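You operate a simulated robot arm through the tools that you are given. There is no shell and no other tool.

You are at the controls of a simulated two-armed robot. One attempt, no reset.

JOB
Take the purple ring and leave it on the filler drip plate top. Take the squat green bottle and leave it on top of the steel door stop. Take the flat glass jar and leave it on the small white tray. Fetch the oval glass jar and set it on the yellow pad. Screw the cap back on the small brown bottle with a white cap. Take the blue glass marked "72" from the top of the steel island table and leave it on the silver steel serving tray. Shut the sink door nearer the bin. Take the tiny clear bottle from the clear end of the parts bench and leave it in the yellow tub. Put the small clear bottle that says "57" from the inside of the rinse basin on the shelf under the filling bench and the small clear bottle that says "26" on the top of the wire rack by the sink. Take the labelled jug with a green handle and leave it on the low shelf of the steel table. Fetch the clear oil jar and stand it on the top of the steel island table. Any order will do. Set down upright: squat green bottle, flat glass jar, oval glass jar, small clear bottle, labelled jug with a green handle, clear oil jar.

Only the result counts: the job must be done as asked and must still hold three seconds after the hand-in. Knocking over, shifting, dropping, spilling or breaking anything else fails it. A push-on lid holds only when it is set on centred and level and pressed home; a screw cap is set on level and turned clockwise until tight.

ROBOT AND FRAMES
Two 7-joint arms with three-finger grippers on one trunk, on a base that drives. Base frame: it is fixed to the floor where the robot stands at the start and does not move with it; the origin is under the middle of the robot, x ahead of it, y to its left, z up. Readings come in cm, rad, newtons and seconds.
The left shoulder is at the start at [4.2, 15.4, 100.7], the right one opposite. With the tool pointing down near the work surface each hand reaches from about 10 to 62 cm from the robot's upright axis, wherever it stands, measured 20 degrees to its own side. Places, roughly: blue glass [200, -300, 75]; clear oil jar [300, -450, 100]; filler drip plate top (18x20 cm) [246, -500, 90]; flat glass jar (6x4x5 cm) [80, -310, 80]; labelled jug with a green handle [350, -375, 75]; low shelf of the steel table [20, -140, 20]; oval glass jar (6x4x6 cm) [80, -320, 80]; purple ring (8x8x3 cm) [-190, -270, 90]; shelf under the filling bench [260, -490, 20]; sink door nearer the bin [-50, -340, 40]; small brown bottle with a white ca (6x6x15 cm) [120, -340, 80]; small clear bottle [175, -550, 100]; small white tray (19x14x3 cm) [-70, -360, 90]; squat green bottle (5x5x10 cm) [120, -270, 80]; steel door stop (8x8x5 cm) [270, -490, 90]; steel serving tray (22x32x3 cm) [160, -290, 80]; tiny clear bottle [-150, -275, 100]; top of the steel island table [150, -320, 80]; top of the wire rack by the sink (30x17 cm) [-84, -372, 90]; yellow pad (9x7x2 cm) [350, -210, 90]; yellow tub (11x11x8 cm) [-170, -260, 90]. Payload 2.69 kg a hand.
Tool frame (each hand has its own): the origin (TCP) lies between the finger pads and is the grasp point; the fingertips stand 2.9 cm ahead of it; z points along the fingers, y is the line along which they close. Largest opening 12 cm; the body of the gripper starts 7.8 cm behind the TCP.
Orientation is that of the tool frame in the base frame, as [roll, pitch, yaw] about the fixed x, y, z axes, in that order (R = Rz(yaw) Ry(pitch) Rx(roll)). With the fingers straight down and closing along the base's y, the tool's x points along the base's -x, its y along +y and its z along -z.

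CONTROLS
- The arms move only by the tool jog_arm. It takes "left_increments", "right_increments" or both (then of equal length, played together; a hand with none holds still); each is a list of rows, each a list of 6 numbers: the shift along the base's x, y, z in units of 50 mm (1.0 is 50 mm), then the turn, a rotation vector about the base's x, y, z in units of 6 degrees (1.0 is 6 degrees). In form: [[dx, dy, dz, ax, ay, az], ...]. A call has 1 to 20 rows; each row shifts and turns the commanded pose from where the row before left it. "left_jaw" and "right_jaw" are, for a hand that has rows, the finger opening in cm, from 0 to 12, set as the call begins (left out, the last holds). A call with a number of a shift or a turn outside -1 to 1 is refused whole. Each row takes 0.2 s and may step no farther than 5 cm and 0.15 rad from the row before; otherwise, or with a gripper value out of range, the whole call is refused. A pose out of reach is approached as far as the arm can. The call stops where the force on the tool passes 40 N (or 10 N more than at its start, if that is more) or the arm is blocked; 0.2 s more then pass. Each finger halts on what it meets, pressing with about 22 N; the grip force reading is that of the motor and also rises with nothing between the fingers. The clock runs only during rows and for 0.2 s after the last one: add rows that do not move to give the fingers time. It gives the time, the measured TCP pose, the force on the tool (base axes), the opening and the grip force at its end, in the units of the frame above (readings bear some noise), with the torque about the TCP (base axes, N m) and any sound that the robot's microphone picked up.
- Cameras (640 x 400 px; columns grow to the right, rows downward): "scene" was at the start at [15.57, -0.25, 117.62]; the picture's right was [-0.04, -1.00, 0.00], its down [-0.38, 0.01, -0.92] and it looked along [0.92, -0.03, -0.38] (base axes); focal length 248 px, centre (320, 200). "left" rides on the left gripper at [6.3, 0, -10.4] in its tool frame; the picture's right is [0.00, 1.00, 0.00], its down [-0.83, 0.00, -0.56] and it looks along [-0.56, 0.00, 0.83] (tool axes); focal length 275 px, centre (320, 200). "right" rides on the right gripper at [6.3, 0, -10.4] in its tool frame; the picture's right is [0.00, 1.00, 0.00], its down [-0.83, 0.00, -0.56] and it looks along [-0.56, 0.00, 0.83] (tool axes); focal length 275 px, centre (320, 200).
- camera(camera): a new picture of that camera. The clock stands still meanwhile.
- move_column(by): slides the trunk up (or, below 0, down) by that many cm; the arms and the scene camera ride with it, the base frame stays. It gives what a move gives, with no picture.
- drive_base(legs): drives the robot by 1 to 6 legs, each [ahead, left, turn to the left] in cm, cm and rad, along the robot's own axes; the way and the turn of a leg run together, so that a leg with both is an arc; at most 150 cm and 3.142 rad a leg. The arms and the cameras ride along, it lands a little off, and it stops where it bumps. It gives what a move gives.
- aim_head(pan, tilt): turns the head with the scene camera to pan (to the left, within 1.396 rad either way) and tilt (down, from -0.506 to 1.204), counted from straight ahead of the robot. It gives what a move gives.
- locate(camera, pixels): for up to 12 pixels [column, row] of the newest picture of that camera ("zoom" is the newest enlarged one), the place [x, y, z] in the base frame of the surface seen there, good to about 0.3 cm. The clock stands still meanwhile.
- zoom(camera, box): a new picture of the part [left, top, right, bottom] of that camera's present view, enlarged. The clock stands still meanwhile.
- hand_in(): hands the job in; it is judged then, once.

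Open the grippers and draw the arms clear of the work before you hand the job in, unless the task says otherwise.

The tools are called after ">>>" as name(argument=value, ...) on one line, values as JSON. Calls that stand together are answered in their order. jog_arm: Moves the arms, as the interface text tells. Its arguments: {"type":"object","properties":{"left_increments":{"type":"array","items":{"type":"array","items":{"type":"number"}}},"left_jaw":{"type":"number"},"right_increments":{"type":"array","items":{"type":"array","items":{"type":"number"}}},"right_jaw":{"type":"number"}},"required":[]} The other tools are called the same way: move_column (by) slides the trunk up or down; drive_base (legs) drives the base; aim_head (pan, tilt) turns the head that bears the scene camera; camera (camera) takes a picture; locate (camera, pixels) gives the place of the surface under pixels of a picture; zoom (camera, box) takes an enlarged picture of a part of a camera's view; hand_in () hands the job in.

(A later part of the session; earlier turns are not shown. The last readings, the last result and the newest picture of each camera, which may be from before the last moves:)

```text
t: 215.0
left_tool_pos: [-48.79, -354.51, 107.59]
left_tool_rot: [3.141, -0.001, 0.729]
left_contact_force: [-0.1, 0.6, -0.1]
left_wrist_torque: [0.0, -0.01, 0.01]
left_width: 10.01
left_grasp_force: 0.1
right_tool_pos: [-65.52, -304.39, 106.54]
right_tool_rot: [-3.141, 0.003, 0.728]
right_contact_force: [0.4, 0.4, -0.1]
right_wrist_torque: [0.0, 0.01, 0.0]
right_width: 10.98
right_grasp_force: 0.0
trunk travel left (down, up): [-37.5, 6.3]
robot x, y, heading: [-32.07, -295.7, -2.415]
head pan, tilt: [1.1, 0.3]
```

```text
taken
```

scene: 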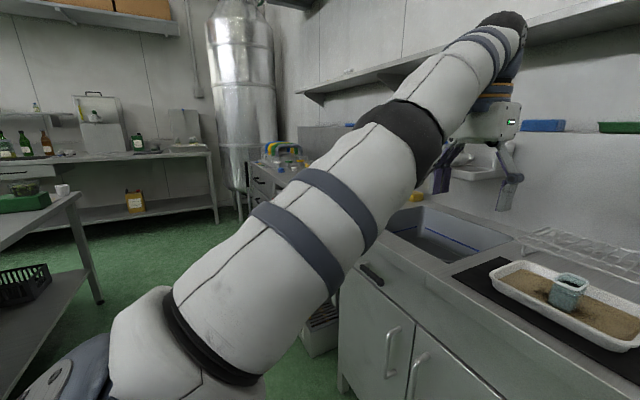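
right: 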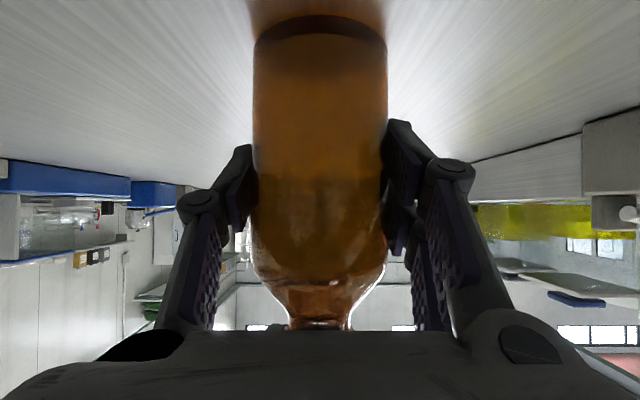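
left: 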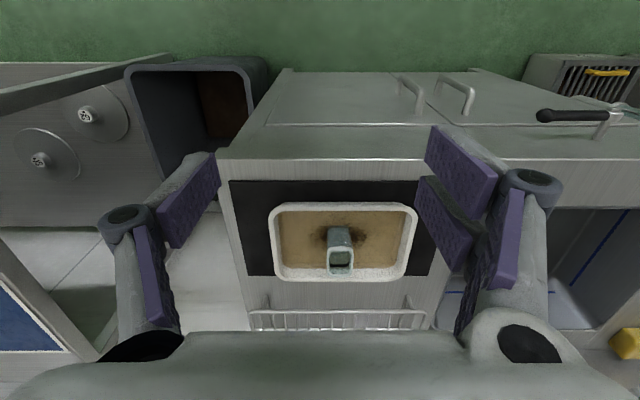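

The arm is extended now. I draw the hand back toward home and see if the elbow folds properly.

>>> jog_arm(left_increments=[[-0.1, 0.72, 0, 0, 0, 0], [-0.1, 0.72, 0, 0, 0, 0], [-0.1, 0.72, 0, 0, 0, 0], [-0.1, 0.72, 0, 0, 0, 0], [-0.06, 0.72, -0.2, 0, 0, 0], [0, 0, 0, 0, 0, 0]])

>>> camera(camera="scene")

```text
t: 216.4
left_tool_pos: [-53.44, -340.6, 108.04]
left_tool_rot: [-3.141, -0.001, 0.73]
left_contact_force: [0.4, 0.2, 0.2]
left_wrist_torque: [0.0, 0.0, -0.01]
left_width: 9.99
left_grasp_force: 0.1
left hand out of reach, approached as far as the arm can: row 4, 5
right_tool_pos: [-65.48, -304.54, 106.56]
right_tool_rot: [-3.14, 0.004, 0.728]
right_contact_force: [0.2, 0.2, -0.1]
right_wrist_torque: [0.0, 0.04, -0.02]
right_width: 10.99
right_grasp_force: 0.0
trunk travel left (down, up): [-37.5, 6.3]
robot x, y, heading: [-32.3, -295.76, -2.418]
head pan, tilt: [1.1, 0.3]
```

```text
taken
```

scene: 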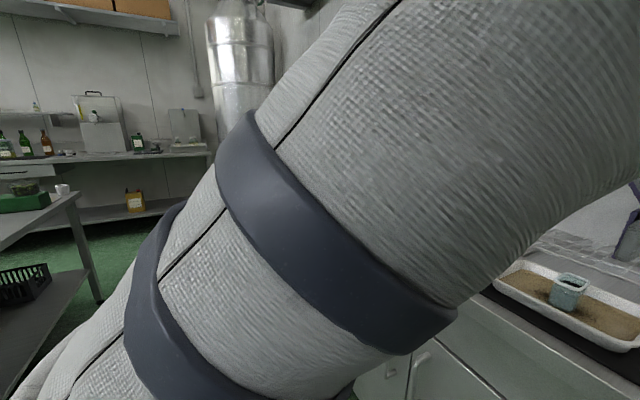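

The elbow has swivelled inward. I swing the hand far out to the left and bring it back to coax the elbow outward.

>>> jog_arm(left_increments=[[0.6, -0.5, 0, 0, 0, 0], [0.85, -0.4, 0, 0, 0, 0], [0.9, -0.3, 0, 0, 0, 0], [0.9, -0.2, 0, 0, 0, 0], [0.9, -0.1, 0, 0, 0, 0], [0.9, 0, 0, 0, 0, 0], [0.9, 0.2, 0, 0, 0, 0], [0.8, 0.4, 0, 0, 0, 0], [0, 0, 0, 0, 0, 0]])

>>> camera(camera="scene")

```text
t: 218.4
left_tool_pos: [-19.92, -345.16, 107.92]
left_tool_rot: [3.141, 0.0, 0.728]
left_contact_force: [-0.3, 0.8, -0.4]
left_wrist_torque: [0.0, 0.01, 0.01]
left_width: 10.01
left_grasp_force: 0.2
right_tool_pos: [-65.58, -304.5, 106.61]
right_tool_rot: [-3.142, -0.001, 0.728]
right_contact_force: [-0.7, 0.6, -0.1]
right_wrist_torque: [-0.03, 0.01, -0.03]
right_width: 11.02
right_grasp_force: 0.0
trunk travel left (down, up): [-37.5, 6.3]
robot x, y, heading: [-32.55, -295.72, -2.412]
head pan, tilt: [1.1, 0.3]
```

```text
taken
```

scene: 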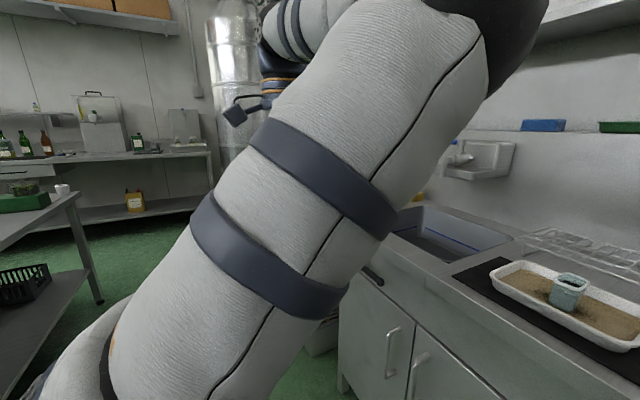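

The elbow is on the inner side. I test whether idle rows let the arm relax to its nominal posture.

>>> jog_arm(left_increments=[[0.5, 0.4, 0, 0, 0, 0], [0.5, 0.4, 0, 0, 0, 0], [0, 0, 0, 0, 0, 0], [0, 0, 0, 0, 0, 0], [0, 0, 0, 0, 0, 0], [0, 0, 0, 0, 0, 0], [0, 0, 0, 0, 0, 0], [0, 0, 0, 0, 0, 0], [0, 0, 0, 0, 0, 0], [0, 0, 0, 0, 0, 0]])

>>> camera(camera="scene")

```text
t: 220.6
left_tool_pos: [-14.8, -341.2, 108.04]
left_tool_rot: [3.142, 0.0, 0.731]
left_contact_force: [-1.0, 0.8, 0.8]
left_wrist_torque: [0.01, -0.02, -0.04]
left_width: 10.01
left_grasp_force: 0.1
right_tool_pos: [-65.56, -304.44, 106.45]
right_tool_rot: [-3.141, 0.003, 0.728]
right_contact_force: [0.3, 0.3, -0.1]
right_wrist_torque: [0.01, 0.02, 0.02]
right_width: 11.02
right_grasp_force: 0.0
trunk travel left (down, up): [-37.5, 6.3]
robot x, y, heading: [-32.17, -295.58, -2.415]
head pan, tilt: [1.1, 0.3]
```

```text
taken
```

scene: 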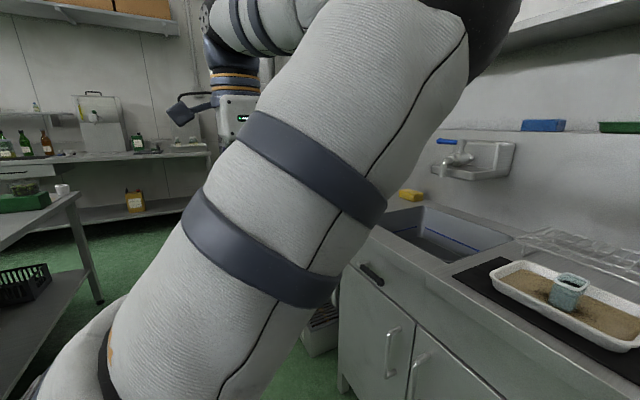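

I check whether the torso itself has turned at the waist, by locating points in this view.

>>> locate(camera="scene", pixels=[[60, 190], [210, 150], [545, 125], [565, 295], [395, 345], [135, 200]])

>>> aim_head(pan=0.0, tilt=1.2)

>>> camera(camera="scene")

```text
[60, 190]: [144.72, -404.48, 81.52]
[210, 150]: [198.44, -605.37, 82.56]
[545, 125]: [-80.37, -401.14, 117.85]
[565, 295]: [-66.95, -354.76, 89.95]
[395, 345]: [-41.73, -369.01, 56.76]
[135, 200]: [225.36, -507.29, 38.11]
```

```text
t: 222.0
left_tool_pos: [-14.71, -341.18, 107.82]
left_tool_rot: [3.141, -0.003, 0.73]
left_contact_force: [0.6, 0.1, -0.5]
left_wrist_torque: [0.01, 0.02, 0.01]
left_width: 9.98
left_grasp_force: 0.0
right_tool_pos: [-65.57, -304.36, 106.61]
right_tool_rot: [-3.141, 0.001, 0.727]
right_contact_force: [-0.3, -0.3, -0.2]
right_wrist_torque: [-0.01, 0.03, 0.0]
right_width: 10.98
right_grasp_force: 0.1
trunk travel left (down, up): [-37.5, 6.3]
robot x, y, heading: [-32.48, -295.72, -2.412]
head pan, tilt: [0.0, 1.201]
```

```text
taken
```

scene: 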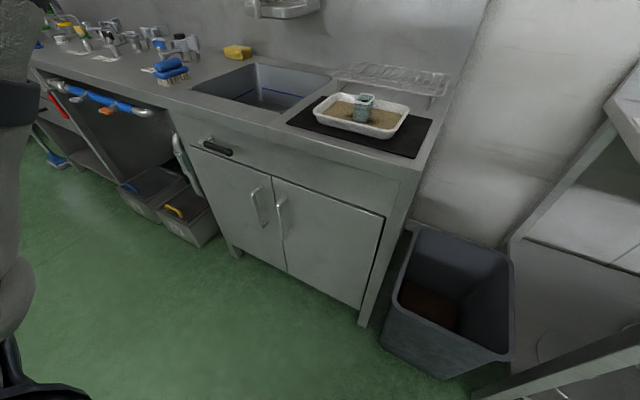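

The torso has leaned and twisted to serve the left arm. I bring the left hand straight to its home spot from here and see if the torso straightens.

>>> jog_arm(left_increments=[[-0.9, 0.12, 0, 0, 0, 0], [-0.9, 0.12, 0, 0, 0, 0], [-0.9, 0.12, 0, 0, 0, 0], [-0.9, 0.12, 0, 0, 0, 0], [-0.9, 0.12, 0, 0, 0, 0], [-0.9, 0.12, -0.1, 0, 0, 0], [-0.9, 0.12, -0.1, 0, 0, 0], [-0.9, 0.12, -0.1, 0, 0, 0], [0, 0, 0, 0, 0, 0]])

>>> camera(camera="scene")

```text
t: 224.0
left_tool_pos: [-34.29, -345.37, 106.93]
left_tool_rot: [3.14, 0.0, 0.73]
left_contact_force: [-0.5, 0.3, -0.1]
left_wrist_torque: [-0.03, 0.0, 0.01]
left_width: 10.02
left_grasp_force: 0.0
left hand out of reach, approached as far as the arm can: row 3, 4, 5, 6, 7, 8
right_tool_pos: [-65.63, -304.5, 106.58]
right_tool_rot: [-3.141, 0.003, 0.729]
right_contact_force: [-0.4, 0.1, -0.4]
right_wrist_torque: [-0.01, -0.01, 0.01]
right_width: 11.0
right_grasp_force: 0.1
trunk travel left (down, up): [-37.5, 6.3]
robot x, y, heading: [-32.11, -295.65, -2.411]
head pan, tilt: [0.0, 1.201]
```

```text
taken
```

scene: 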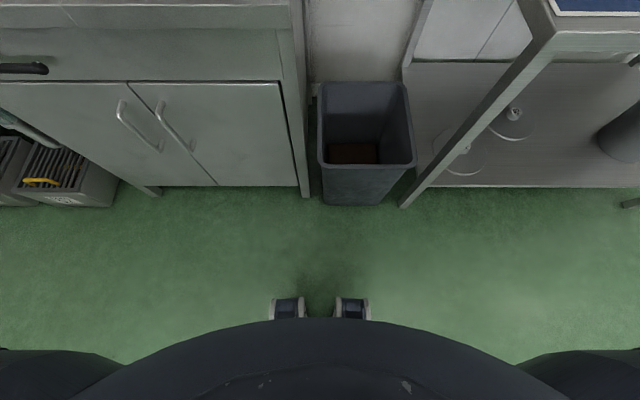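

The torso is straight again, but the left elbow is still in a wrong branch. I look at the arm.

>>> aim_head(pan=1.0, tilt=0.2)

>>> camera(camera="scene")

>>> camera(camera="right")

```text
t: 225.2
left_tool_pos: [-34.29, -345.32, 106.98]
left_tool_rot: [3.14, 0.0, 0.729]
left_contact_force: [0.1, -0.9, -0.5]
left_wrist_torque: [-0.01, -0.02, 0.03]
left_width: 9.98
left_grasp_force: 0.0
right_tool_pos: [-65.48, -304.52, 106.55]
right_tool_rot: [3.141, 0.002, 0.729]
right_contact_force: [0.3, -0.1, -0.6]
right_wrist_torque: [0.03, 0.02, -0.01]
right_width: 11.02
right_grasp_force: 0.0
trunk travel left (down, up): [-37.5, 6.3]
robot x, y, heading: [-32.53, -295.57, -2.416]
head pan, tilt: [1.0, 0.201]
```

```text
taken
```

scene: 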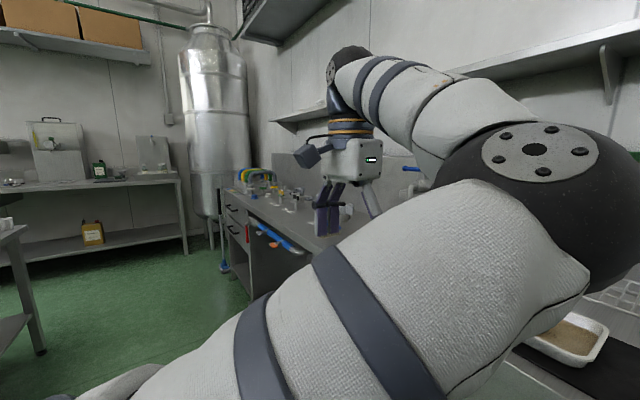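

```text
taken
```

right: 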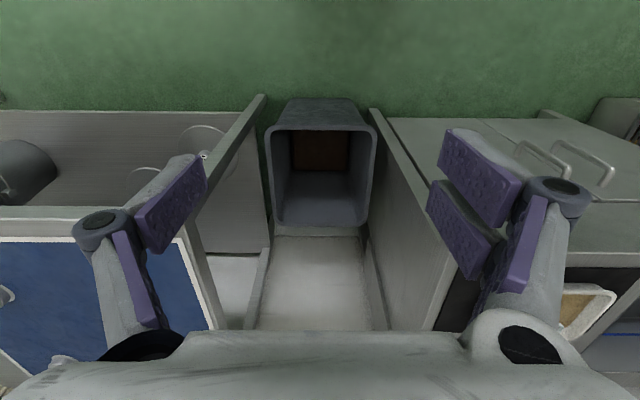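

The elbow points inward. I back the robot 25 cm for free space, then sweep the hand forward and across to the right, and return from there so the elbow comes to the outer side.

>>> drive_base(legs=[[-25, 0, 0]])

>>> jog_arm(left_increments=[[-0.6, -0.53, 0, 0, 0, 0], [-0.6, -0.53, 0, 0, 0, 0], [-0.6, -0.53, 0, 0, 0, 0], [-0.6, -0.53, 0, 0, 0, 0], [-0.6, 0.6, 0, 0, 0, 0], [-0.6, 0.65, 0, 0, 0, 0], [-0.6, 0.65, 0, 0, 0, 0], [-0.6, 0.65, 0, 0, 0, 0], [-0.6, 0.65, 0, 0, 0, 0], [-0.6, 0.65, 0, 0, 0, 0], [0, 0, 0, 0, 0, 0]])

>>> camera(camera="scene")

```text
t: 227.0
left_tool_pos: [-16.24, -329.21, 106.92]
left_tool_rot: [3.14, 0.001, 0.729]
left_contact_force: [-0.4, 1.1, 0.4]
left_wrist_torque: [0.0, 0.0, 0.03]
left_width: 10.01
left_grasp_force: 0.0
right_tool_pos: [-47.5, -288.36, 106.58]
right_tool_rot: [-3.141, 0.002, 0.727]
right_contact_force: [0.3, 0.3, 0.5]
right_wrist_torque: [-0.01, 0.05, -0.03]
right_width: 11.0
right_grasp_force: 0.0
trunk travel left (down, up): [-37.5, 6.3]
robot x, y, heading: [-14.4, -279.94, -2.416]
head pan, tilt: [1.0, 0.201]
```

```text
t: 229.4
left_tool_pos: [-43.22, -323.84, 107.19]
left_tool_rot: [3.141, -0.001, 0.729]
left_contact_force: [-0.1, -0.1, 0.4]
left_wrist_torque: [0.01, -0.03, -0.01]
left_width: 10.01
left_grasp_force: 0.0
left hand out of reach, approached as far as the arm can: row 10
right_tool_pos: [-47.46, -288.38, 106.57]
right_tool_rot: [-3.141, 0.002, 0.728]
right_contact_force: [0.8, 0.5, 0.0]
right_wrist_torque: [0.01, 0.01, 0.01]
right_width: 10.99
right_grasp_force: 0.0
trunk travel left (down, up): [-37.5, 6.3]
robot x, y, heading: [-14.25, -279.43, -2.414]
head pan, tilt: [1.0, 0.201]
```

```text
taken
```

scene: 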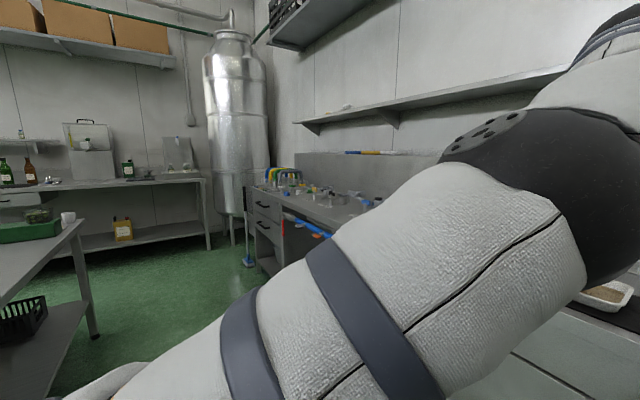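

The hand is at 51 ahead, 14 left. I continue to sweep right and slightly back.

>>> jog_arm(left_increments=[[-0.3, 0.75, 0, 0, 0, 0], [-0.3, 0.75, 0, 0, 0, 0], [-0.35, 0.75, 0, 0, 0, 0], [-0.4, 0.75, 0, 0, 0, 0], [0, 0, 0, 0, 0, 0]])

>>> camera(camera="scene")

```text
t: 230.6
left_tool_pos: [-40.49, -321.18, 107.05]
left_tool_rot: [-3.141, 0.0, 0.724]
left_contact_force: [0.0, -0.2, -0.7]
left_wrist_torque: [0.0, 0.0, 0.01]
left_width: 10.02
left_grasp_force: 0.2
left hand out of reach, approached as far as the arm can: row 1, 2, 3, 4
right_tool_pos: [-47.45, -288.39, 106.54]
right_tool_rot: [-3.141, 0.001, 0.729]
right_contact_force: [-0.3, -0.5, 0.2]
right_wrist_torque: [0.0, 0.01, 0.0]
right_width: 10.99
right_grasp_force: 0.0
trunk travel left (down, up): [-37.5, 6.3]
robot x, y, heading: [-14.27, -279.76, -2.415]
head pan, tilt: [1.0, 0.201]
```

```text
taken
```

scene: 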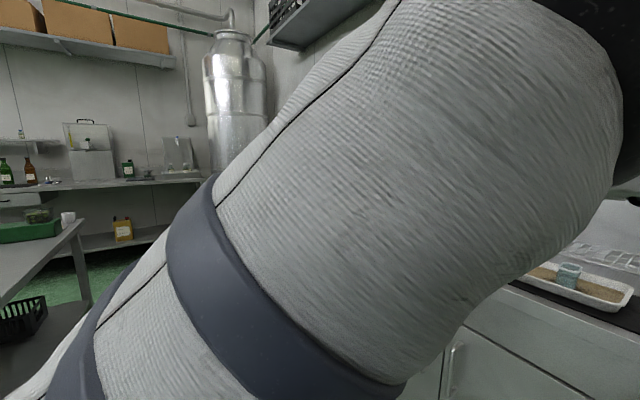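

The inner elbow blocks further motion. I'll tip the hand to point rightwards about its wrist, which should force the elbow to swing outward.

>>> jog_arm(left_increments=[[-0.306, 0.344, 0.024, 0.747, 0.665, 0], [-0.302, 0.34, 0.072, 0.747, 0.665, 0], [-0.296, 0.332, 0.119, 0.747, 0.665, 0], [-0.286, 0.321, 0.165, 0.747, 0.665, 0], [-0.273, 0.306, 0.209, 0.747, 0.665, 0], [-0.257, 0.289, 0.251, 0.747, 0.665, 0], [-0.238, 0.267, 0.289, 0.747, 0.665, 0], [-0.216, 0.243, 0.325, 0.747, 0.665, 0], [-0.192, 0.216, 0.357, 0.747, 0.665, 0], [-0.167, 0.187, 0.386, 0.747, 0.665, 0], [0, 0, 0, 0, 0, 0]])

>>> camera(camera="scene")

```text
t: 233.0
left_tool_pos: [-51.61, -309.13, 113.16]
left_tool_rot: [-2.093, -0.002, 0.727]
left_contact_force: [0.2, 0.0, 0.2]
left_wrist_torque: [0.01, -0.01, -0.02]
left_width: 10.01
left_grasp_force: 0.0
left hand out of reach, approached as far as the arm can: row 1, 2, 3, 4, 5, 6, 7, 8, 9, 10
right_tool_pos: [-47.37, -288.39, 106.54]
right_tool_rot: [-3.141, 0.001, 0.728]
right_contact_force: [-0.1, 0.5, 0.5]
right_wrist_torque: [0.01, -0.02, 0.0]
right_width: 11.0
right_grasp_force: 0.1
trunk travel left (down, up): [-37.5, 6.3]
robot x, y, heading: [-13.96, -279.56, -2.414]
head pan, tilt: [1.0, 0.201]
```

```text
taken
```

scene: 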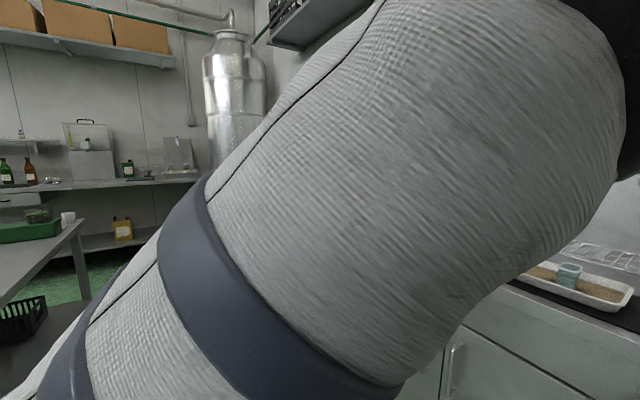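

The hand tipped 60° but the elbow hasn't moved yet. I continue tipping past 90°.

>>> jog_arm(left_increments=[[-0.15, 0.17, 0.2, 0.747, 0.665, 0], [-0.12, 0.14, 0.2, 0.747, 0.665, 0], [-0.1, 0.1, 0.2, 0.747, 0.665, 0], [-0.07, 0.08, 0.2, 0.747, 0.665, 0], [-0.03, 0.04, 0.2, 0.747, 0.665, 0], [0, 0, 0.2, 0.747, 0.665, 0], [0, 0, 0.2, 0.747, 0.665, 0], [0, 0, 0, 0, 0, 0]])

>>> camera(camera="scene")

```text
t: 234.8
left_tool_pos: [-53.85, -306.46, 120.3]
left_tool_rot: [-1.362, -0.002, 0.729]
left_contact_force: [-1.0, -0.9, -0.5]
left_wrist_torque: [0.02, -0.02, 0.01]
left_width: 10.0
left_grasp_force: 0.0
right_tool_pos: [-47.49, -288.41, 106.59]
right_tool_rot: [-3.141, 0.002, 0.727]
right_contact_force: [0.7, 0.3, -0.4]
right_wrist_torque: [-0.02, -0.02, -0.01]
right_width: 10.98
right_grasp_force: 0.1
trunk travel left (down, up): [-37.5, 6.3]
robot x, y, heading: [-14.18, -279.46, -2.415]
head pan, tilt: [1.0, 0.201]
```

```text
taken
```

scene: 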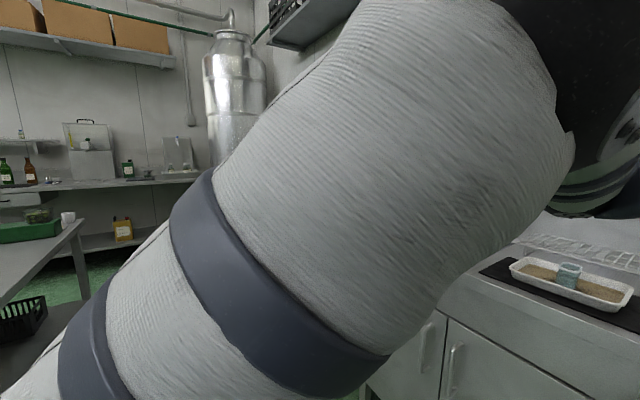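

Now within reach again. With the hand pointing right I draw it back toward the body to push the elbow outward.

>>> jog_arm(left_increments=[[0.45, 0.4, 0, 0, 0, 0], [0.45, 0.4, 0, 0, 0, 0], [0.45, 0.4, 0, 0, 0, 0], [0.45, 0.4, 0, 0, 0, 0], [0, 0, 0, 0, 0, 0]])

>>> camera(camera="scene")

```text
t: 236.0
left_tool_pos: [-50.97, -306.81, 116.85]
left_tool_rot: [-1.361, 0.0, 0.725]
left_contact_force: [-0.3, -0.2, 0.3]
left_wrist_torque: [-0.04, -0.01, 0.02]
left_width: 10.0
left_grasp_force: 0.1
left hand out of reach, approached as far as the arm can: row 1, 2, 3, 4
right_tool_pos: [-47.54, -288.46, 106.42]
right_tool_rot: [-3.141, -0.001, 0.728]
right_contact_force: [0.0, 0.3, -0.5]
right_wrist_torque: [0.0, -0.01, -0.01]
right_width: 11.02
right_grasp_force: 0.1
trunk travel left (down, up): [-37.5, 6.3]
robot x, y, heading: [-14.24, -279.92, -2.411]
head pan, tilt: [1.0, 0.201]
```

```text
taken
```

scene: 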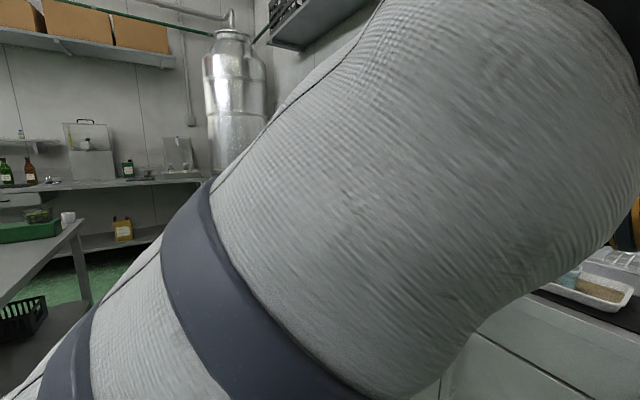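

I locate points along the upper arm to understand its posture.

>>> locate(camera="scene", pixels=[[20, 390], [100, 370], [200, 280], [330, 250], [450, 180], [560, 120], [620, 60], [636, 230]])

>>> aim_head(pan=0.2, tilt=-0.2)

>>> camera(camera="scene")

```text
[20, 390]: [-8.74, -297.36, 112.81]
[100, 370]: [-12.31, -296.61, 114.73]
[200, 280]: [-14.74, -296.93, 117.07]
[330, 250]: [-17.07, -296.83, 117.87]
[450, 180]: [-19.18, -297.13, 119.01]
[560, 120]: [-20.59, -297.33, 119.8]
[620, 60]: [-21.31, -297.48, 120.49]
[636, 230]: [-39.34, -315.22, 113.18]
```

```text
t: 237.2
left_tool_pos: [-50.87, -306.84, 116.82]
left_tool_rot: [-1.361, -0.001, 0.726]
left_contact_force: [-0.4, 0.4, 0.1]
left_wrist_torque: [0.0, -0.01, -0.03]
left_width: 10.01
left_grasp_force: 0.0
right_tool_pos: [-47.47, -288.48, 106.45]
right_tool_rot: [-3.14, 0.002, 0.728]
right_contact_force: [0.6, -0.4, -0.5]
right_wrist_torque: [0.03, -0.01, 0.02]
right_width: 11.03
right_grasp_force: 0.1
trunk travel left (down, up): [-37.5, 6.3]
robot x, y, heading: [-14.18, -279.43, -2.412]
head pan, tilt: [0.201, -0.201]
```

```text
taken
```

scene: 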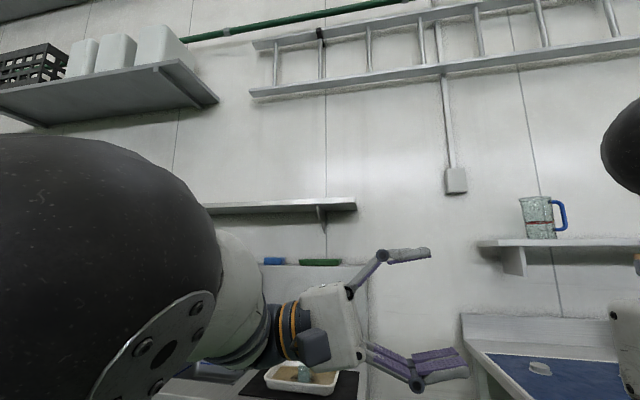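

The right arm could do everything, but I want the left one usable. I'll stretch it forward with the hand pointing ahead and then roll it, so that the upper-arm roll turns the elbow up. First back off 15 cm and point the hand forward.

>>> drive_base(legs=[[-15, 0, 0]])

>>> jog_arm(left_increments=[[-0.063, -0.43, -0.1, 0, 0, 1], [-0.063, -0.43, -0.1, 0, 0, 1], [-0.063, -0.43, -0.1, 0, 0, 1], [-0.063, -0.43, -0.1, 0, 0, 1], [-0.063, -0.43, -0.1, 0, 0, 1], [-0.063, -0.43, -0.1, 0, 0, 1], [-0.063, -0.43, -0.1, 0, 0, 1], [-0.063, -0.43, -0.1, 0, 0, 1], [-0.063, -0.43, -0.1, 0, 0, 1], [-0.063, -0.43, -0.1, 0, 0, 1], [-0.063, -0.43, -0.1, 0, 0, 1], [-0.063, -0.43, -0.1, 0, 0, 1], [-0.063, -0.43, -0.1, 0, 0, 1], [-0.063, -0.43, -0.1, 0, 0, 1], [-0.063, -0.43, -0.1, 0, 0, 1], [0, 0, 0, 0, 0, 0]])

>>> aim_head(pan=0.5, tilt=0.2)

>>> camera(camera="scene")

```text
t: 238.5
left_tool_pos: [-39.65, -296.8, 116.92]
left_tool_rot: [-1.362, -0.001, 0.726]
left_contact_force: [-0.4, -0.1, 0.7]
left_wrist_torque: [-0.02, 0.03, 0.06]
left_width: 10.01
left_grasp_force: 0.0
right_tool_pos: [-36.19, -278.37, 106.61]
right_tool_rot: [3.141, 0.003, 0.726]
right_contact_force: [0.3, -0.2, -0.4]
right_wrist_torque: [-0.02, 0.05, 0.02]
right_width: 10.99
right_grasp_force: 0.0
trunk travel left (down, up): [-37.5, 6.3]
robot x, y, heading: [-3.05, -269.61, -2.409]
head pan, tilt: [0.201, -0.201]
```

```text
t: 241.9
left_tool_pos: [-44.32, -329.05, 109.45]
left_tool_rot: [-1.36, -0.002, 2.298]
left_contact_force: [1.1, -0.4, 1.2]
left_wrist_torque: [0.01, 0.01, 0.01]
left_width: 10.01
left_grasp_force: 0.0
right_tool_pos: [-36.24, -278.49, 106.64]
right_tool_rot: [3.141, 0.001, 0.728]
right_contact_force: [-0.1, -0.1, -0.6]
right_wrist_torque: [0.01, -0.04, -0.03]
right_width: 11.0
right_grasp_force: 0.1
trunk travel left (down, up): [-37.5, 6.3]
robot x, y, heading: [-3.11, -269.39, -2.416]
head pan, tilt: [0.201, -0.201]
```

```text
t: 242.8
left_tool_pos: [-44.36, -329.01, 109.31]
left_tool_rot: [-1.362, -0.003, 2.297]
left_contact_force: [-0.2, 0.5, 0.3]
left_wrist_torque: [0.03, -0.02, -0.01]
left_width: 9.99
left_grasp_force: 0.1
right_tool_pos: [-36.24, -278.52, 106.55]
right_tool_rot: [3.141, 0.003, 0.729]
right_contact_force: [0.1, -0.7, 0.4]
right_wrist_torque: [-0.04, -0.01, -0.03]
right_width: 11.02
right_grasp_force: 0.1
trunk travel left (down, up): [-37.5, 6.3]
robot x, y, heading: [-2.66, -269.65, -2.417]
head pan, tilt: [0.499, 0.201]
```

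```text
taken
```

scene: 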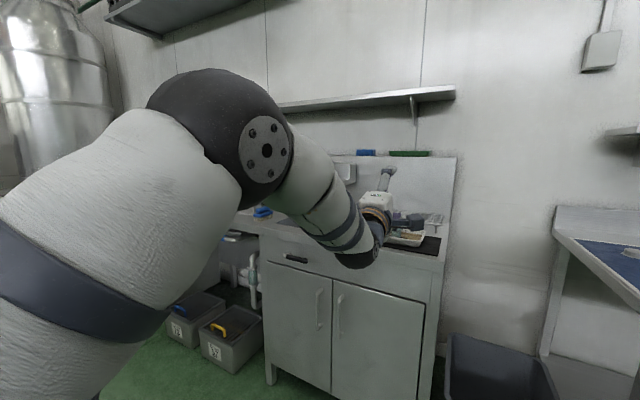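

Stretched forward, the elbow is now up. I fold the arm back to the home spot while turning the hand to point down.

>>> jog_arm(left_increments=[[0.042, -0.016, -0.19, 0.665, -0.747, 0], [0.077, 0.015, -0.19, 0.665, -0.747, 0], [0.115, 0.049, -0.188, 0.665, -0.747, 0], [0.157, 0.086, -0.184, 0.665, -0.747, 0], [0.18, 0.107, -0.176, 0.665, -0.747, 0], [0.216, 0.139, -0.158, 0.665, -0.747, 0], [0.258, 0.176, -0.14, 0.665, -0.747, 0], [0.288, 0.203, -0.114, 0.665, -0.747, 0], [0.31, 0.223, -0.09, 0.665, -0.747, 0], [0.34, 0.25, -0.054, 0.665, -0.747, 0], [0.363, 0.269, -0.016, 0.665, -0.747, 0], [0.385, 0.289, 0.02, 0.665, -0.747, 0], [0.408, 0.309, 0.06, 0.665, -0.747, 0], [0.415, 0.316, 0.1, 0.665, -0.747, 0], [0.43, 0.329, 0.16, 0.665, -0.747, 0], [0.43, 0.329, 0.2, 0.665, -0.747, 0], [0.445, 0.343, 0.24, 0.665, -0.747, 0], [0, 0, 0, 0, 0, 0]])

>>> camera(camera="scene")

```text
t: 246.6
left_tool_pos: [-20.65, -312.61, 106.32]
left_tool_rot: [-3.089, 0.009, 2.302]
left_contact_force: [-0.5, -0.3, 0.0]
left_wrist_torque: [0.0, 0.02, 0.02]
left_width: 10.0
left_grasp_force: 0.0
left hand out of reach, approached as far as the arm can: row 6, 7
right_tool_pos: [-36.3, -278.47, 106.43]
right_tool_rot: [-3.139, 0.0, 0.727]
right_contact_force: [0.3, 0.1, 0.0]
right_wrist_torque: [-0.03, 0.03, 0.0]
right_width: 10.99
right_grasp_force: 0.1
trunk travel left (down, up): [-37.5, 6.3]
robot x, y, heading: [-3.18, -269.65, -2.415]
head pan, tilt: [0.499, 0.201]
```

```text
taken
```

scene: 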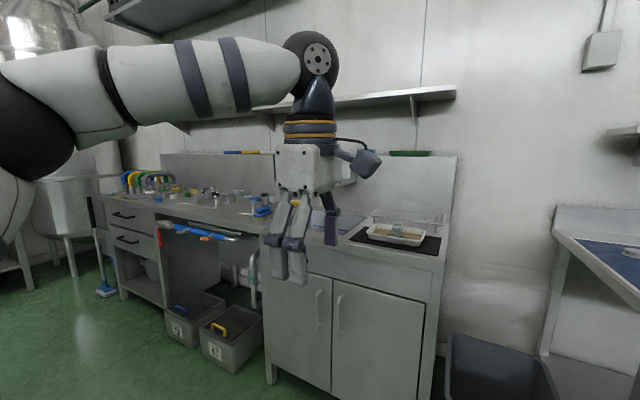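

The elbow is back on the outer side. I turn the hand 90° clockwise and level it to its normal home attitude.

>>> jog_arm(left_increments=[[0, 0, 0, 0.334, -0.373, 0], [0, 0, 0, 0, 0, -1], [0, 0, 0, 0, 0, -1], [0, 0, 0, 0, 0, -1], [0, 0, 0, 0, 0, -1], [0, 0, 0, 0, 0, -1], [0, 0, 0, 0, 0, -1], [0, 0, 0, 0, 0, -1], [0, 0, 0, 0, 0, -1], [0, 0, 0, 0, 0, -1], [0, 0, 0, 0, 0, -1], [0, 0, 0, 0, 0, -1], [0, 0, 0, 0, 0, -1], [0, 0, 0, 0, 0, -1], [0, 0, 0, 0, 0, -1], [-0.2, 0.25, 0, 0, 0, -1], [-0.2, 0.25, 0, 0, 0, 0]])

>>> aim_head(pan=0.0, tilt=0.5)

>>> camera(camera="scene")

```text
t: 250.2
left_tool_pos: [-22.62, -310.22, 106.35]
left_tool_rot: [3.14, 0.012, 0.73]
left_contact_force: [-0.7, 0.2, 0.2]
left_wrist_torque: [0.02, 0.05, 0.01]
left_width: 10.0
left_grasp_force: 0.1
right_tool_pos: [-36.21, -278.39, 106.62]
right_tool_rot: [-3.141, 0.001, 0.726]
right_contact_force: [0.6, 0.3, -0.6]
right_wrist_torque: [0.02, 0.03, -0.01]
right_width: 10.97
right_grasp_force: 0.0
trunk travel left (down, up): [-37.5, 6.3]
robot x, y, heading: [-3.07, -269.65, -2.41]
head pan, tilt: [0.499, 0.201]
```

```text
t: 251.1
left_tool_pos: [-22.48, -310.28, 106.33]
left_tool_rot: [3.14, 0.011, 0.732]
left_contact_force: [-0.7, 0.1, -0.1]
left_wrist_torque: [0.03, 0.01, -0.02]
left_width: 9.98
left_grasp_force: 0.0
right_tool_pos: [-36.25, -278.45, 106.58]
right_tool_rot: [-3.141, -0.001, 0.728]
right_contact_force: [0.2, 0.1, -0.1]
right_wrist_torque: [-0.04, 0.01, 0.0]
right_width: 11.01
right_grasp_force: 0.1
trunk travel left (down, up): [-37.5, 6.3]
robot x, y, heading: [-3.25, -270.08, -2.413]
head pan, tilt: [0.0, 0.499]
```

```text
taken
```

scene: 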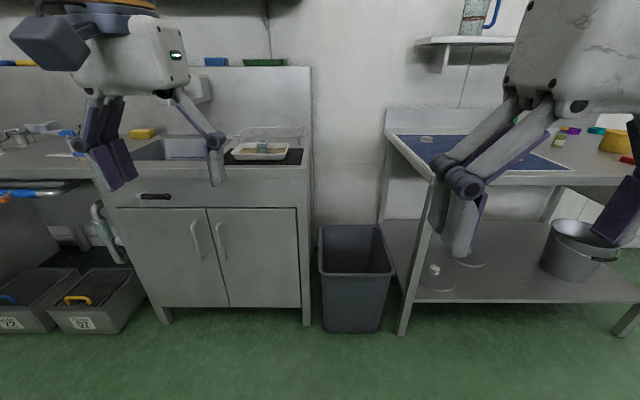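

Posture restored. The parts bench is to the right; I go ahead 33 cm and slide right along it.

>>> drive_base(legs=[[33, 0, 0], [0, -58, 0], [0, -55, 0]])

>>> camera(camera="scene")

```text
t: 262.2
left_tool_pos: [-122.71, -247.74, 106.34]
left_tool_rot: [3.14, 0.009, 0.725]
left_contact_force: [-0.3, -0.7, -0.9]
left_wrist_torque: [0.02, 0.01, 0.0]
left_width: 10.0
left_grasp_force: 0.0
right_tool_pos: [-136.27, -215.87, 106.48]
right_tool_rot: [3.141, 0.0, 0.724]
right_contact_force: [0.3, -0.9, 0.1]
right_wrist_torque: [-0.01, 0.0, -0.01]
right_width: 10.99
right_grasp_force: 0.1
trunk travel left (down, up): [-37.5, 6.3]
robot x, y, heading: [-103.09, -207.25, -2.42]
head pan, tilt: [0.0, 0.499]
```

```text
taken
```

scene: 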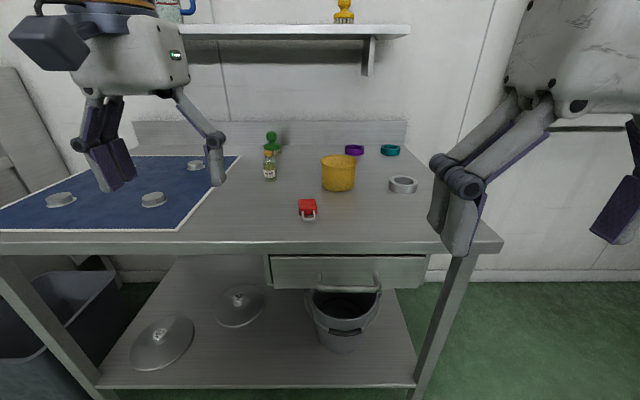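

I see the yellow tub (338,172), a small bottle (270,168), the purple ring (354,150). I zoom in.

>>> zoom(camera="scene", box=[230, 120, 430, 240])

>>> locate(camera="scene", pixels=[[270, 175], [268, 153], [338, 188], [323, 163], [354, 163], [338, 158], [354, 148], [354, 155], [308, 212], [402, 190], [272, 150], [310, 240]])

```text
3.20 times, centred on (330, 180) of scene
```

zoom: 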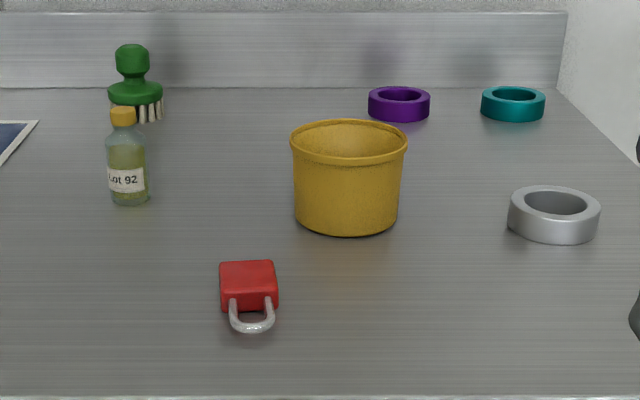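

```text
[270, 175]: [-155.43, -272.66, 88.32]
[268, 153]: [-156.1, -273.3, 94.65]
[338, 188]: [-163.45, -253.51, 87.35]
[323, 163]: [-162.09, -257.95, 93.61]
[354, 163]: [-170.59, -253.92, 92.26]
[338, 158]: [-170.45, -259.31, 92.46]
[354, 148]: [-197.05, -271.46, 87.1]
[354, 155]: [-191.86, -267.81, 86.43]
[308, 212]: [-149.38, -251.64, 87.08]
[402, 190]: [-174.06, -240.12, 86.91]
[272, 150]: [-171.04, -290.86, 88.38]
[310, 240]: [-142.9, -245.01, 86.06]
```

The tiny bottle "Lot 92" stands at (-156,-273), the tub is centred near (-167,-257). I shift right 10 cm and go 31 cm ahead so the left hand reaches both.

>>> drive_base(legs=[[0, -10, 0], [31, 0, 0]])

>>> aim_head(pan=0.1, tilt=0.75)

>>> camera(camera="scene")

>>> camera(camera="left")

```text
t: 265.3
left_tool_pos: [-152.73, -260.54, 106.29]
left_tool_rot: [3.14, 0.01, 0.722]
left_contact_force: [0.1, -0.6, 0.1]
left_wrist_torque: [0.0, 0.01, 0.0]
left_width: 9.99
left_grasp_force: 0.2
right_tool_pos: [-166.19, -228.57, 106.61]
right_tool_rot: [-3.141, -0.001, 0.722]
right_contact_force: [0.5, -0.8, 0.1]
right_wrist_torque: [0.02, -0.06, 0.0]
right_width: 11.0
right_grasp_force: 0.0
trunk travel left (down, up): [-37.5, 6.3]
robot x, y, heading: [-132.94, -220.07, -2.421]
head pan, tilt: [0.0, 0.499]
```

```text
t: 266.1
left_tool_pos: [-152.6, -260.35, 106.25]
left_tool_rot: [3.14, 0.011, 0.721]
left_contact_force: [-0.2, 0.6, -0.9]
left_wrist_torque: [0.0, -0.01, -0.03]
left_width: 10.0
left_grasp_force: 0.1
right_tool_pos: [-166.06, -228.61, 106.47]
right_tool_rot: [-3.141, 0.003, 0.721]
right_contact_force: [-0.6, 0.0, 0.1]
right_wrist_torque: [0.02, 0.01, 0.02]
right_width: 11.0
right_grasp_force: 0.0
trunk travel left (down, up): [-37.5, 6.3]
robot x, y, heading: [-133.06, -220.3, -2.425]
head pan, tilt: [0.099, 0.75]
```

```text
taken
```

scene: 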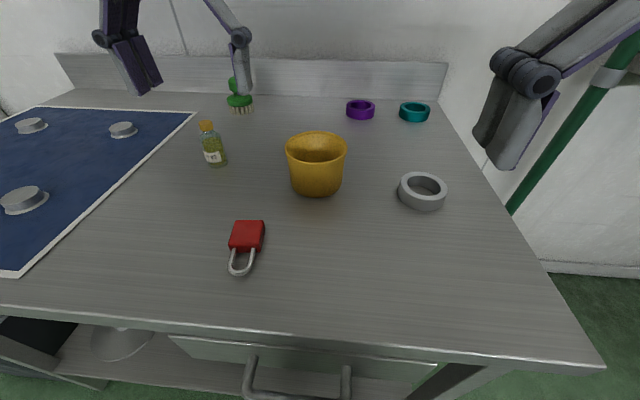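

```text
taken
```

left: 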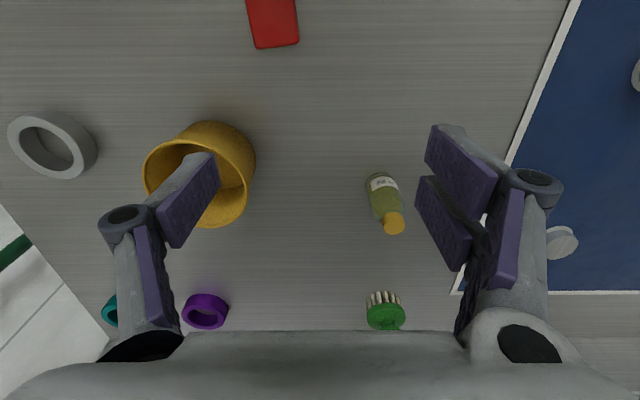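

I locate the bottle and the tub precisely.

>>> locate(camera="scene", pixels=[[206, 123], [208, 133], [213, 150], [214, 164], [315, 140], [286, 155], [346, 152], [316, 165], [316, 195], [316, 132]])

>>> locate(camera="left", pixels=[[393, 227], [385, 198], [378, 178], [372, 200], [400, 195], [200, 175], [146, 165], [253, 165], [205, 128], [225, 215]])

```text
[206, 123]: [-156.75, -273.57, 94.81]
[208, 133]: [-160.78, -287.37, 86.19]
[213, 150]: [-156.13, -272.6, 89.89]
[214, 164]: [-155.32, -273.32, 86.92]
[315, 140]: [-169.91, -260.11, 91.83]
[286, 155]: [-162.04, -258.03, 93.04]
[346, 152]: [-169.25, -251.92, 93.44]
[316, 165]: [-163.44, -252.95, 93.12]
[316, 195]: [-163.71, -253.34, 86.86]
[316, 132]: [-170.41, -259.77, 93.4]
```

```text
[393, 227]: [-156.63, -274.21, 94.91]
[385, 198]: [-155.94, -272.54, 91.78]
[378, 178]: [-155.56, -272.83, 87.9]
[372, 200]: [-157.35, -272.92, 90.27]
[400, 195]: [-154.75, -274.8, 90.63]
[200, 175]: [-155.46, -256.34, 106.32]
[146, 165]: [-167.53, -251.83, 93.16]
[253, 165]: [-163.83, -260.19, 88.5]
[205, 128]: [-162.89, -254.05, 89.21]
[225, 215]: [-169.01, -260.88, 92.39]
```

Bottle centre (-156.4,-273.9), cap top z 94.9; tub centre (-166.7,-256.2), rim z 93.3. I move the left hand above the bottle.

>>> jog_arm(left_increments=[[-0.253, -0.9, 0, 0, 0, 0], [-0.253, -0.9, 0, 0, 0, 0], [-0.253, -0.9, 0, 0, 0, 0], [0, 0, -0.9, 0, 0, 0], [0, 0, 0, 0, 0, 0]], left_jaw=6.5)

>>> camera(camera="left")

```text
t: 267.3
left_tool_pos: [-156.37, -274.06, 101.59]
left_tool_rot: [3.14, 0.01, 0.722]
left_contact_force: [0.1, 0.1, -0.9]
left_wrist_torque: [0.01, -0.01, -0.01]
left_width: 6.46
left_grasp_force: 0.0
right_tool_pos: [-166.14, -228.47, 106.59]
right_tool_rot: [3.14, 0.002, 0.72]
right_contact_force: [0.2, -0.3, 0.2]
right_wrist_torque: [-0.03, -0.01, 0.02]
right_width: 10.99
right_grasp_force: 0.0
trunk travel left (down, up): [-37.5, 6.3]
robot x, y, heading: [-133.41, -220.11, -2.418]
head pan, tilt: [0.099, 0.75]
```

```text
taken
```

left: 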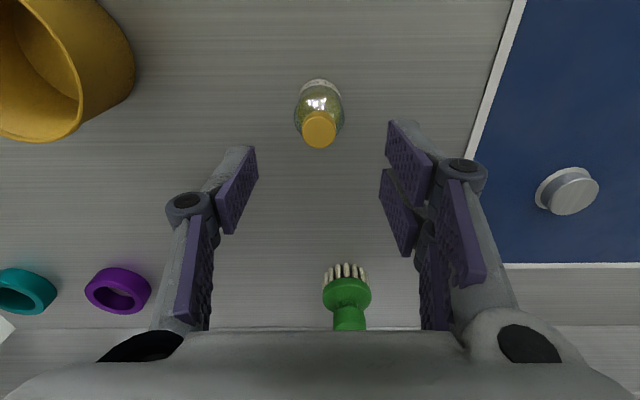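

The cap is exactly on the hand's axis (319,130). I descend to z 92 and close.

>>> jog_arm(left_increments=[[0, 0, -0.9, 0, 0, 0], [0, 0, -0.8, 0, 0, 0], [0, 0, -0.2, 0, 0, 0], [0, 0, 0, 0, 0, 0]])

>>> jog_arm(left_increments=[[0, 0, 0, 0, 0, 0], [0, 0, 0, 0, 0, 0], [0, 0, 0, 0, 0, 0]], left_jaw=1.5)

>>> camera(camera="left")

```text
t: 268.3
left_tool_pos: [-156.28, -273.98, 92.43]
left_tool_rot: [3.139, 0.011, 0.724]
left_contact_force: [0.1, 0.9, 0.3]
left_wrist_torque: [-0.02, 0.02, 0.04]
left_width: 6.49
left_grasp_force: 0.0
right_tool_pos: [-166.08, -228.63, 106.58]
right_tool_rot: [3.141, 0.002, 0.72]
right_contact_force: [-0.4, -0.5, -0.1]
right_wrist_torque: [0.0, 0.0, 0.02]
right_width: 10.98
right_grasp_force: 0.0
trunk travel left (down, up): [-37.5, 6.3]
robot x, y, heading: [-132.72, -219.83, -2.421]
head pan, tilt: [0.099, 0.75]
```

```text
t: 269.1
left_tool_pos: [-156.4, -273.83, 92.47]
left_tool_rot: [-3.142, 0.01, 0.724]
left_contact_force: [1.2, 0.5, -0.5]
left_wrist_torque: [0.02, -0.04, -0.03]
left_width: 3.64
left_grasp_force: 21.9
right_tool_pos: [-165.99, -228.57, 106.47]
right_tool_rot: [3.142, 0.0, 0.722]
right_contact_force: [-0.7, 0.4, 0.4]
right_wrist_torque: [-0.01, 0.01, -0.02]
right_width: 11.02
right_grasp_force: 0.0
trunk travel left (down, up): [-37.5, 6.3]
robot x, y, heading: [-132.63, -219.93, -2.421]
head pan, tilt: [0.099, 0.75]
```

```text
taken
```

left: 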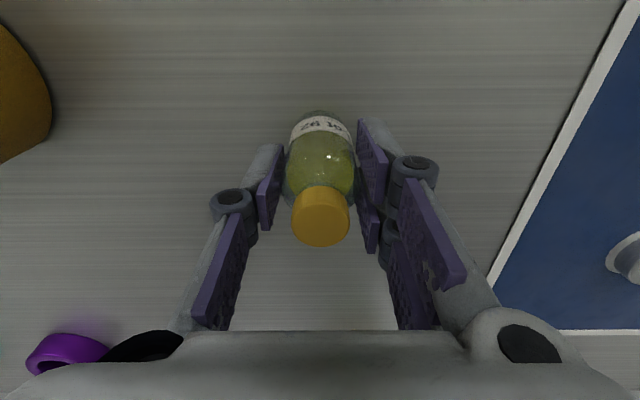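

Held (3.6 cm). I lift it 12.5 cm and carry it over the tub.

>>> jog_arm(left_increments=[[0, 0, 0.5, 0, 0, 0], [0, 0, 1, 0, 0, 0], [0, 0, 1, 0, 0, 0], [-0.41, 0.71, 0, 0, 0, 0], [-0.41, 0.71, 0, 0, 0, 0], [-0.41, 0.71, 0, 0, 0, 0], [-0.41, 0.71, 0, 0, 0, 0], [-0.41, 0.7, 0, 0, 0, 0], [0, 0, 0, 0, 0, 0]])

>>> camera(camera="left")

>>> camera(camera="scene")

```text
t: 271.1
left_tool_pos: [-166.62, -255.95, 104.65]
left_tool_rot: [3.141, 0.01, 0.724]
left_contact_force: [0.2, 0.7, -1.0]
left_wrist_torque: [0.01, 0.0, -0.02]
left_width: 3.63
left_grasp_force: 21.8
right_tool_pos: [-165.94, -228.72, 106.61]
right_tool_rot: [3.141, 0.002, 0.722]
right_contact_force: [0.2, 0.3, 0.7]
right_wrist_torque: [0.01, 0.01, -0.02]
right_width: 10.99
right_grasp_force: 0.1
trunk travel left (down, up): [-37.5, 6.3]
robot x, y, heading: [-132.51, -220.13, -2.419]
head pan, tilt: [0.099, 0.75]
```

```text
taken
```

left: 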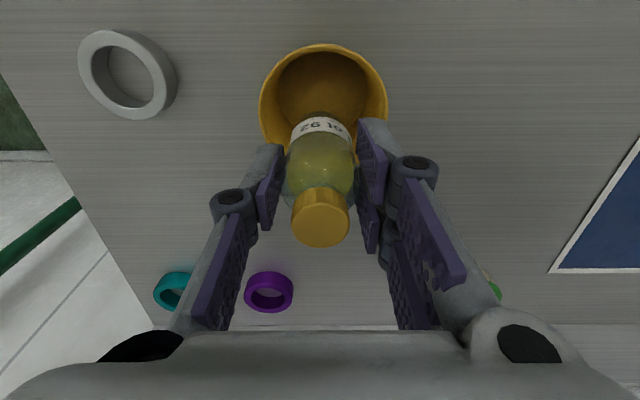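

```text
taken
```

scene: 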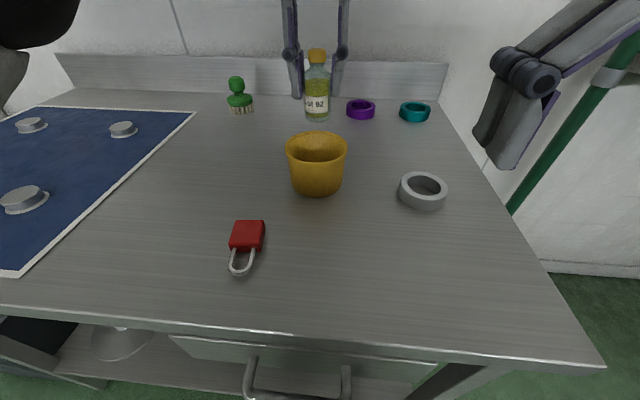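

I verify the tub's rim position in this view before lowering.

>>> locate(camera="left", pixels=[[323, 46], [262, 100], [387, 100], [290, 60], [360, 60]])

>>> locate(camera="scene", pixels=[[288, 148], [345, 148], [316, 133], [316, 166], [317, 105]])

```text
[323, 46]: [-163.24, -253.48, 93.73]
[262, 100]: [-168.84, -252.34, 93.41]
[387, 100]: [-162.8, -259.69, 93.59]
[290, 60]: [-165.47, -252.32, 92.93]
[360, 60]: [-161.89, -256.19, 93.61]
```

```text
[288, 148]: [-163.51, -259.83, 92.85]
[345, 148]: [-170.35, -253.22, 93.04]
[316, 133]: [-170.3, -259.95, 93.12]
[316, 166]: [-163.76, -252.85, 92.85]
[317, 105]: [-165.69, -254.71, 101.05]
```

Tub centre (-166.4,-256.4). I correct slightly and lower the bottle into the tub.

>>> jog_arm(left_increments=[[0.04, -0.09, 0, 0, 0, 0], [0, 0, -0.8, 0, 0, 0], [0, 0, -0.8, 0, 0, 0], [0, 0, -0.5, 0, 0, 0], [0, 0, 0, 0, 0, 0]])

>>> camera(camera="left")

```text
t: 272.3
left_tool_pos: [-166.47, -256.65, 94.03]
left_tool_rot: [3.139, 0.01, 0.723]
left_contact_force: [-0.6, 0.2, -0.9]
left_wrist_torque: [0.01, -0.02, -0.02]
left_width: 3.61
left_grasp_force: 22.1
right_tool_pos: [-166.03, -228.55, 106.46]
right_tool_rot: [-3.141, 0.003, 0.72]
right_contact_force: [-0.5, 0.6, -0.6]
right_wrist_torque: [-0.01, 0.02, 0.03]
right_width: 11.02
right_grasp_force: 0.1
trunk travel left (down, up): [-37.5, 6.3]
robot x, y, heading: [-132.8, -220.2, -2.421]
head pan, tilt: [0.099, 0.75]
```

```text
taken
```

left: 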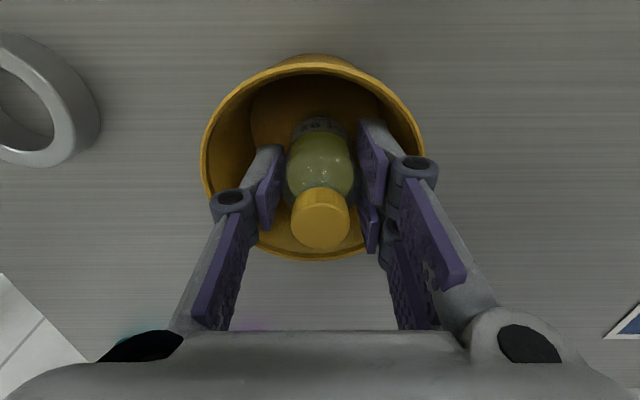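

Bottle is inside the tub. I lower in small steps to feel the floor.

>>> jog_arm(left_increments=[[0, 0, -0.1, 0, 0, 0], [0, 0, -0.06, 0, 0, 0], [0, 0, -0.04, 0, 0, 0], [0, 0, 0, 0, 0, 0]])

```text
t: 273.3
left_tool_pos: [-166.33, -256.71, 93.19]
left_tool_rot: [3.141, 0.011, 0.724]
left_contact_force: [-0.3, 0.4, -1.6]
left_wrist_torque: [-0.02, 0.0, -0.01]
left_width: 3.62
left_grasp_force: 22.5
right_tool_pos: [-166.03, -228.57, 106.5]
right_tool_rot: [3.141, 0.001, 0.721]
right_contact_force: [-0.2, -0.3, -0.3]
right_wrist_torque: [0.0, 0.0, 0.02]
right_width: 10.97
right_grasp_force: 0.1
trunk travel left (down, up): [-37.5, 6.3]
robot x, y, heading: [-132.86, -220.17, -2.42]
head pan, tilt: [0.099, 0.75]
```

>>> jog_arm(left_increments=[[0, 0, -0.03, 0, 0, 0], [0, 0, -0.03, 0, 0, 0], [0, 0, -0.03, 0, 0, 0], [0, 0, 0, 0, 0, 0]])

```text
t: 274.3
left_tool_pos: [-166.54, -256.7, 92.73]
left_tool_rot: [3.139, 0.012, 0.722]
left_contact_force: [-0.6, 0.2, 0.3]
left_wrist_torque: [-0.01, 0.0, 0.02]
left_width: 3.67
left_grasp_force: 22.0
right_tool_pos: [-166.17, -228.65, 106.62]
right_tool_rot: [3.141, 0.002, 0.721]
right_contact_force: [0.2, 0.4, 0.3]
right_wrist_torque: [0.0, 0.01, -0.06]
right_width: 10.99
right_grasp_force: 0.0
trunk travel left (down, up): [-37.5, 6.3]
robot x, y, heading: [-132.45, -220.42, -2.423]
head pan, tilt: [0.099, 0.75]
```

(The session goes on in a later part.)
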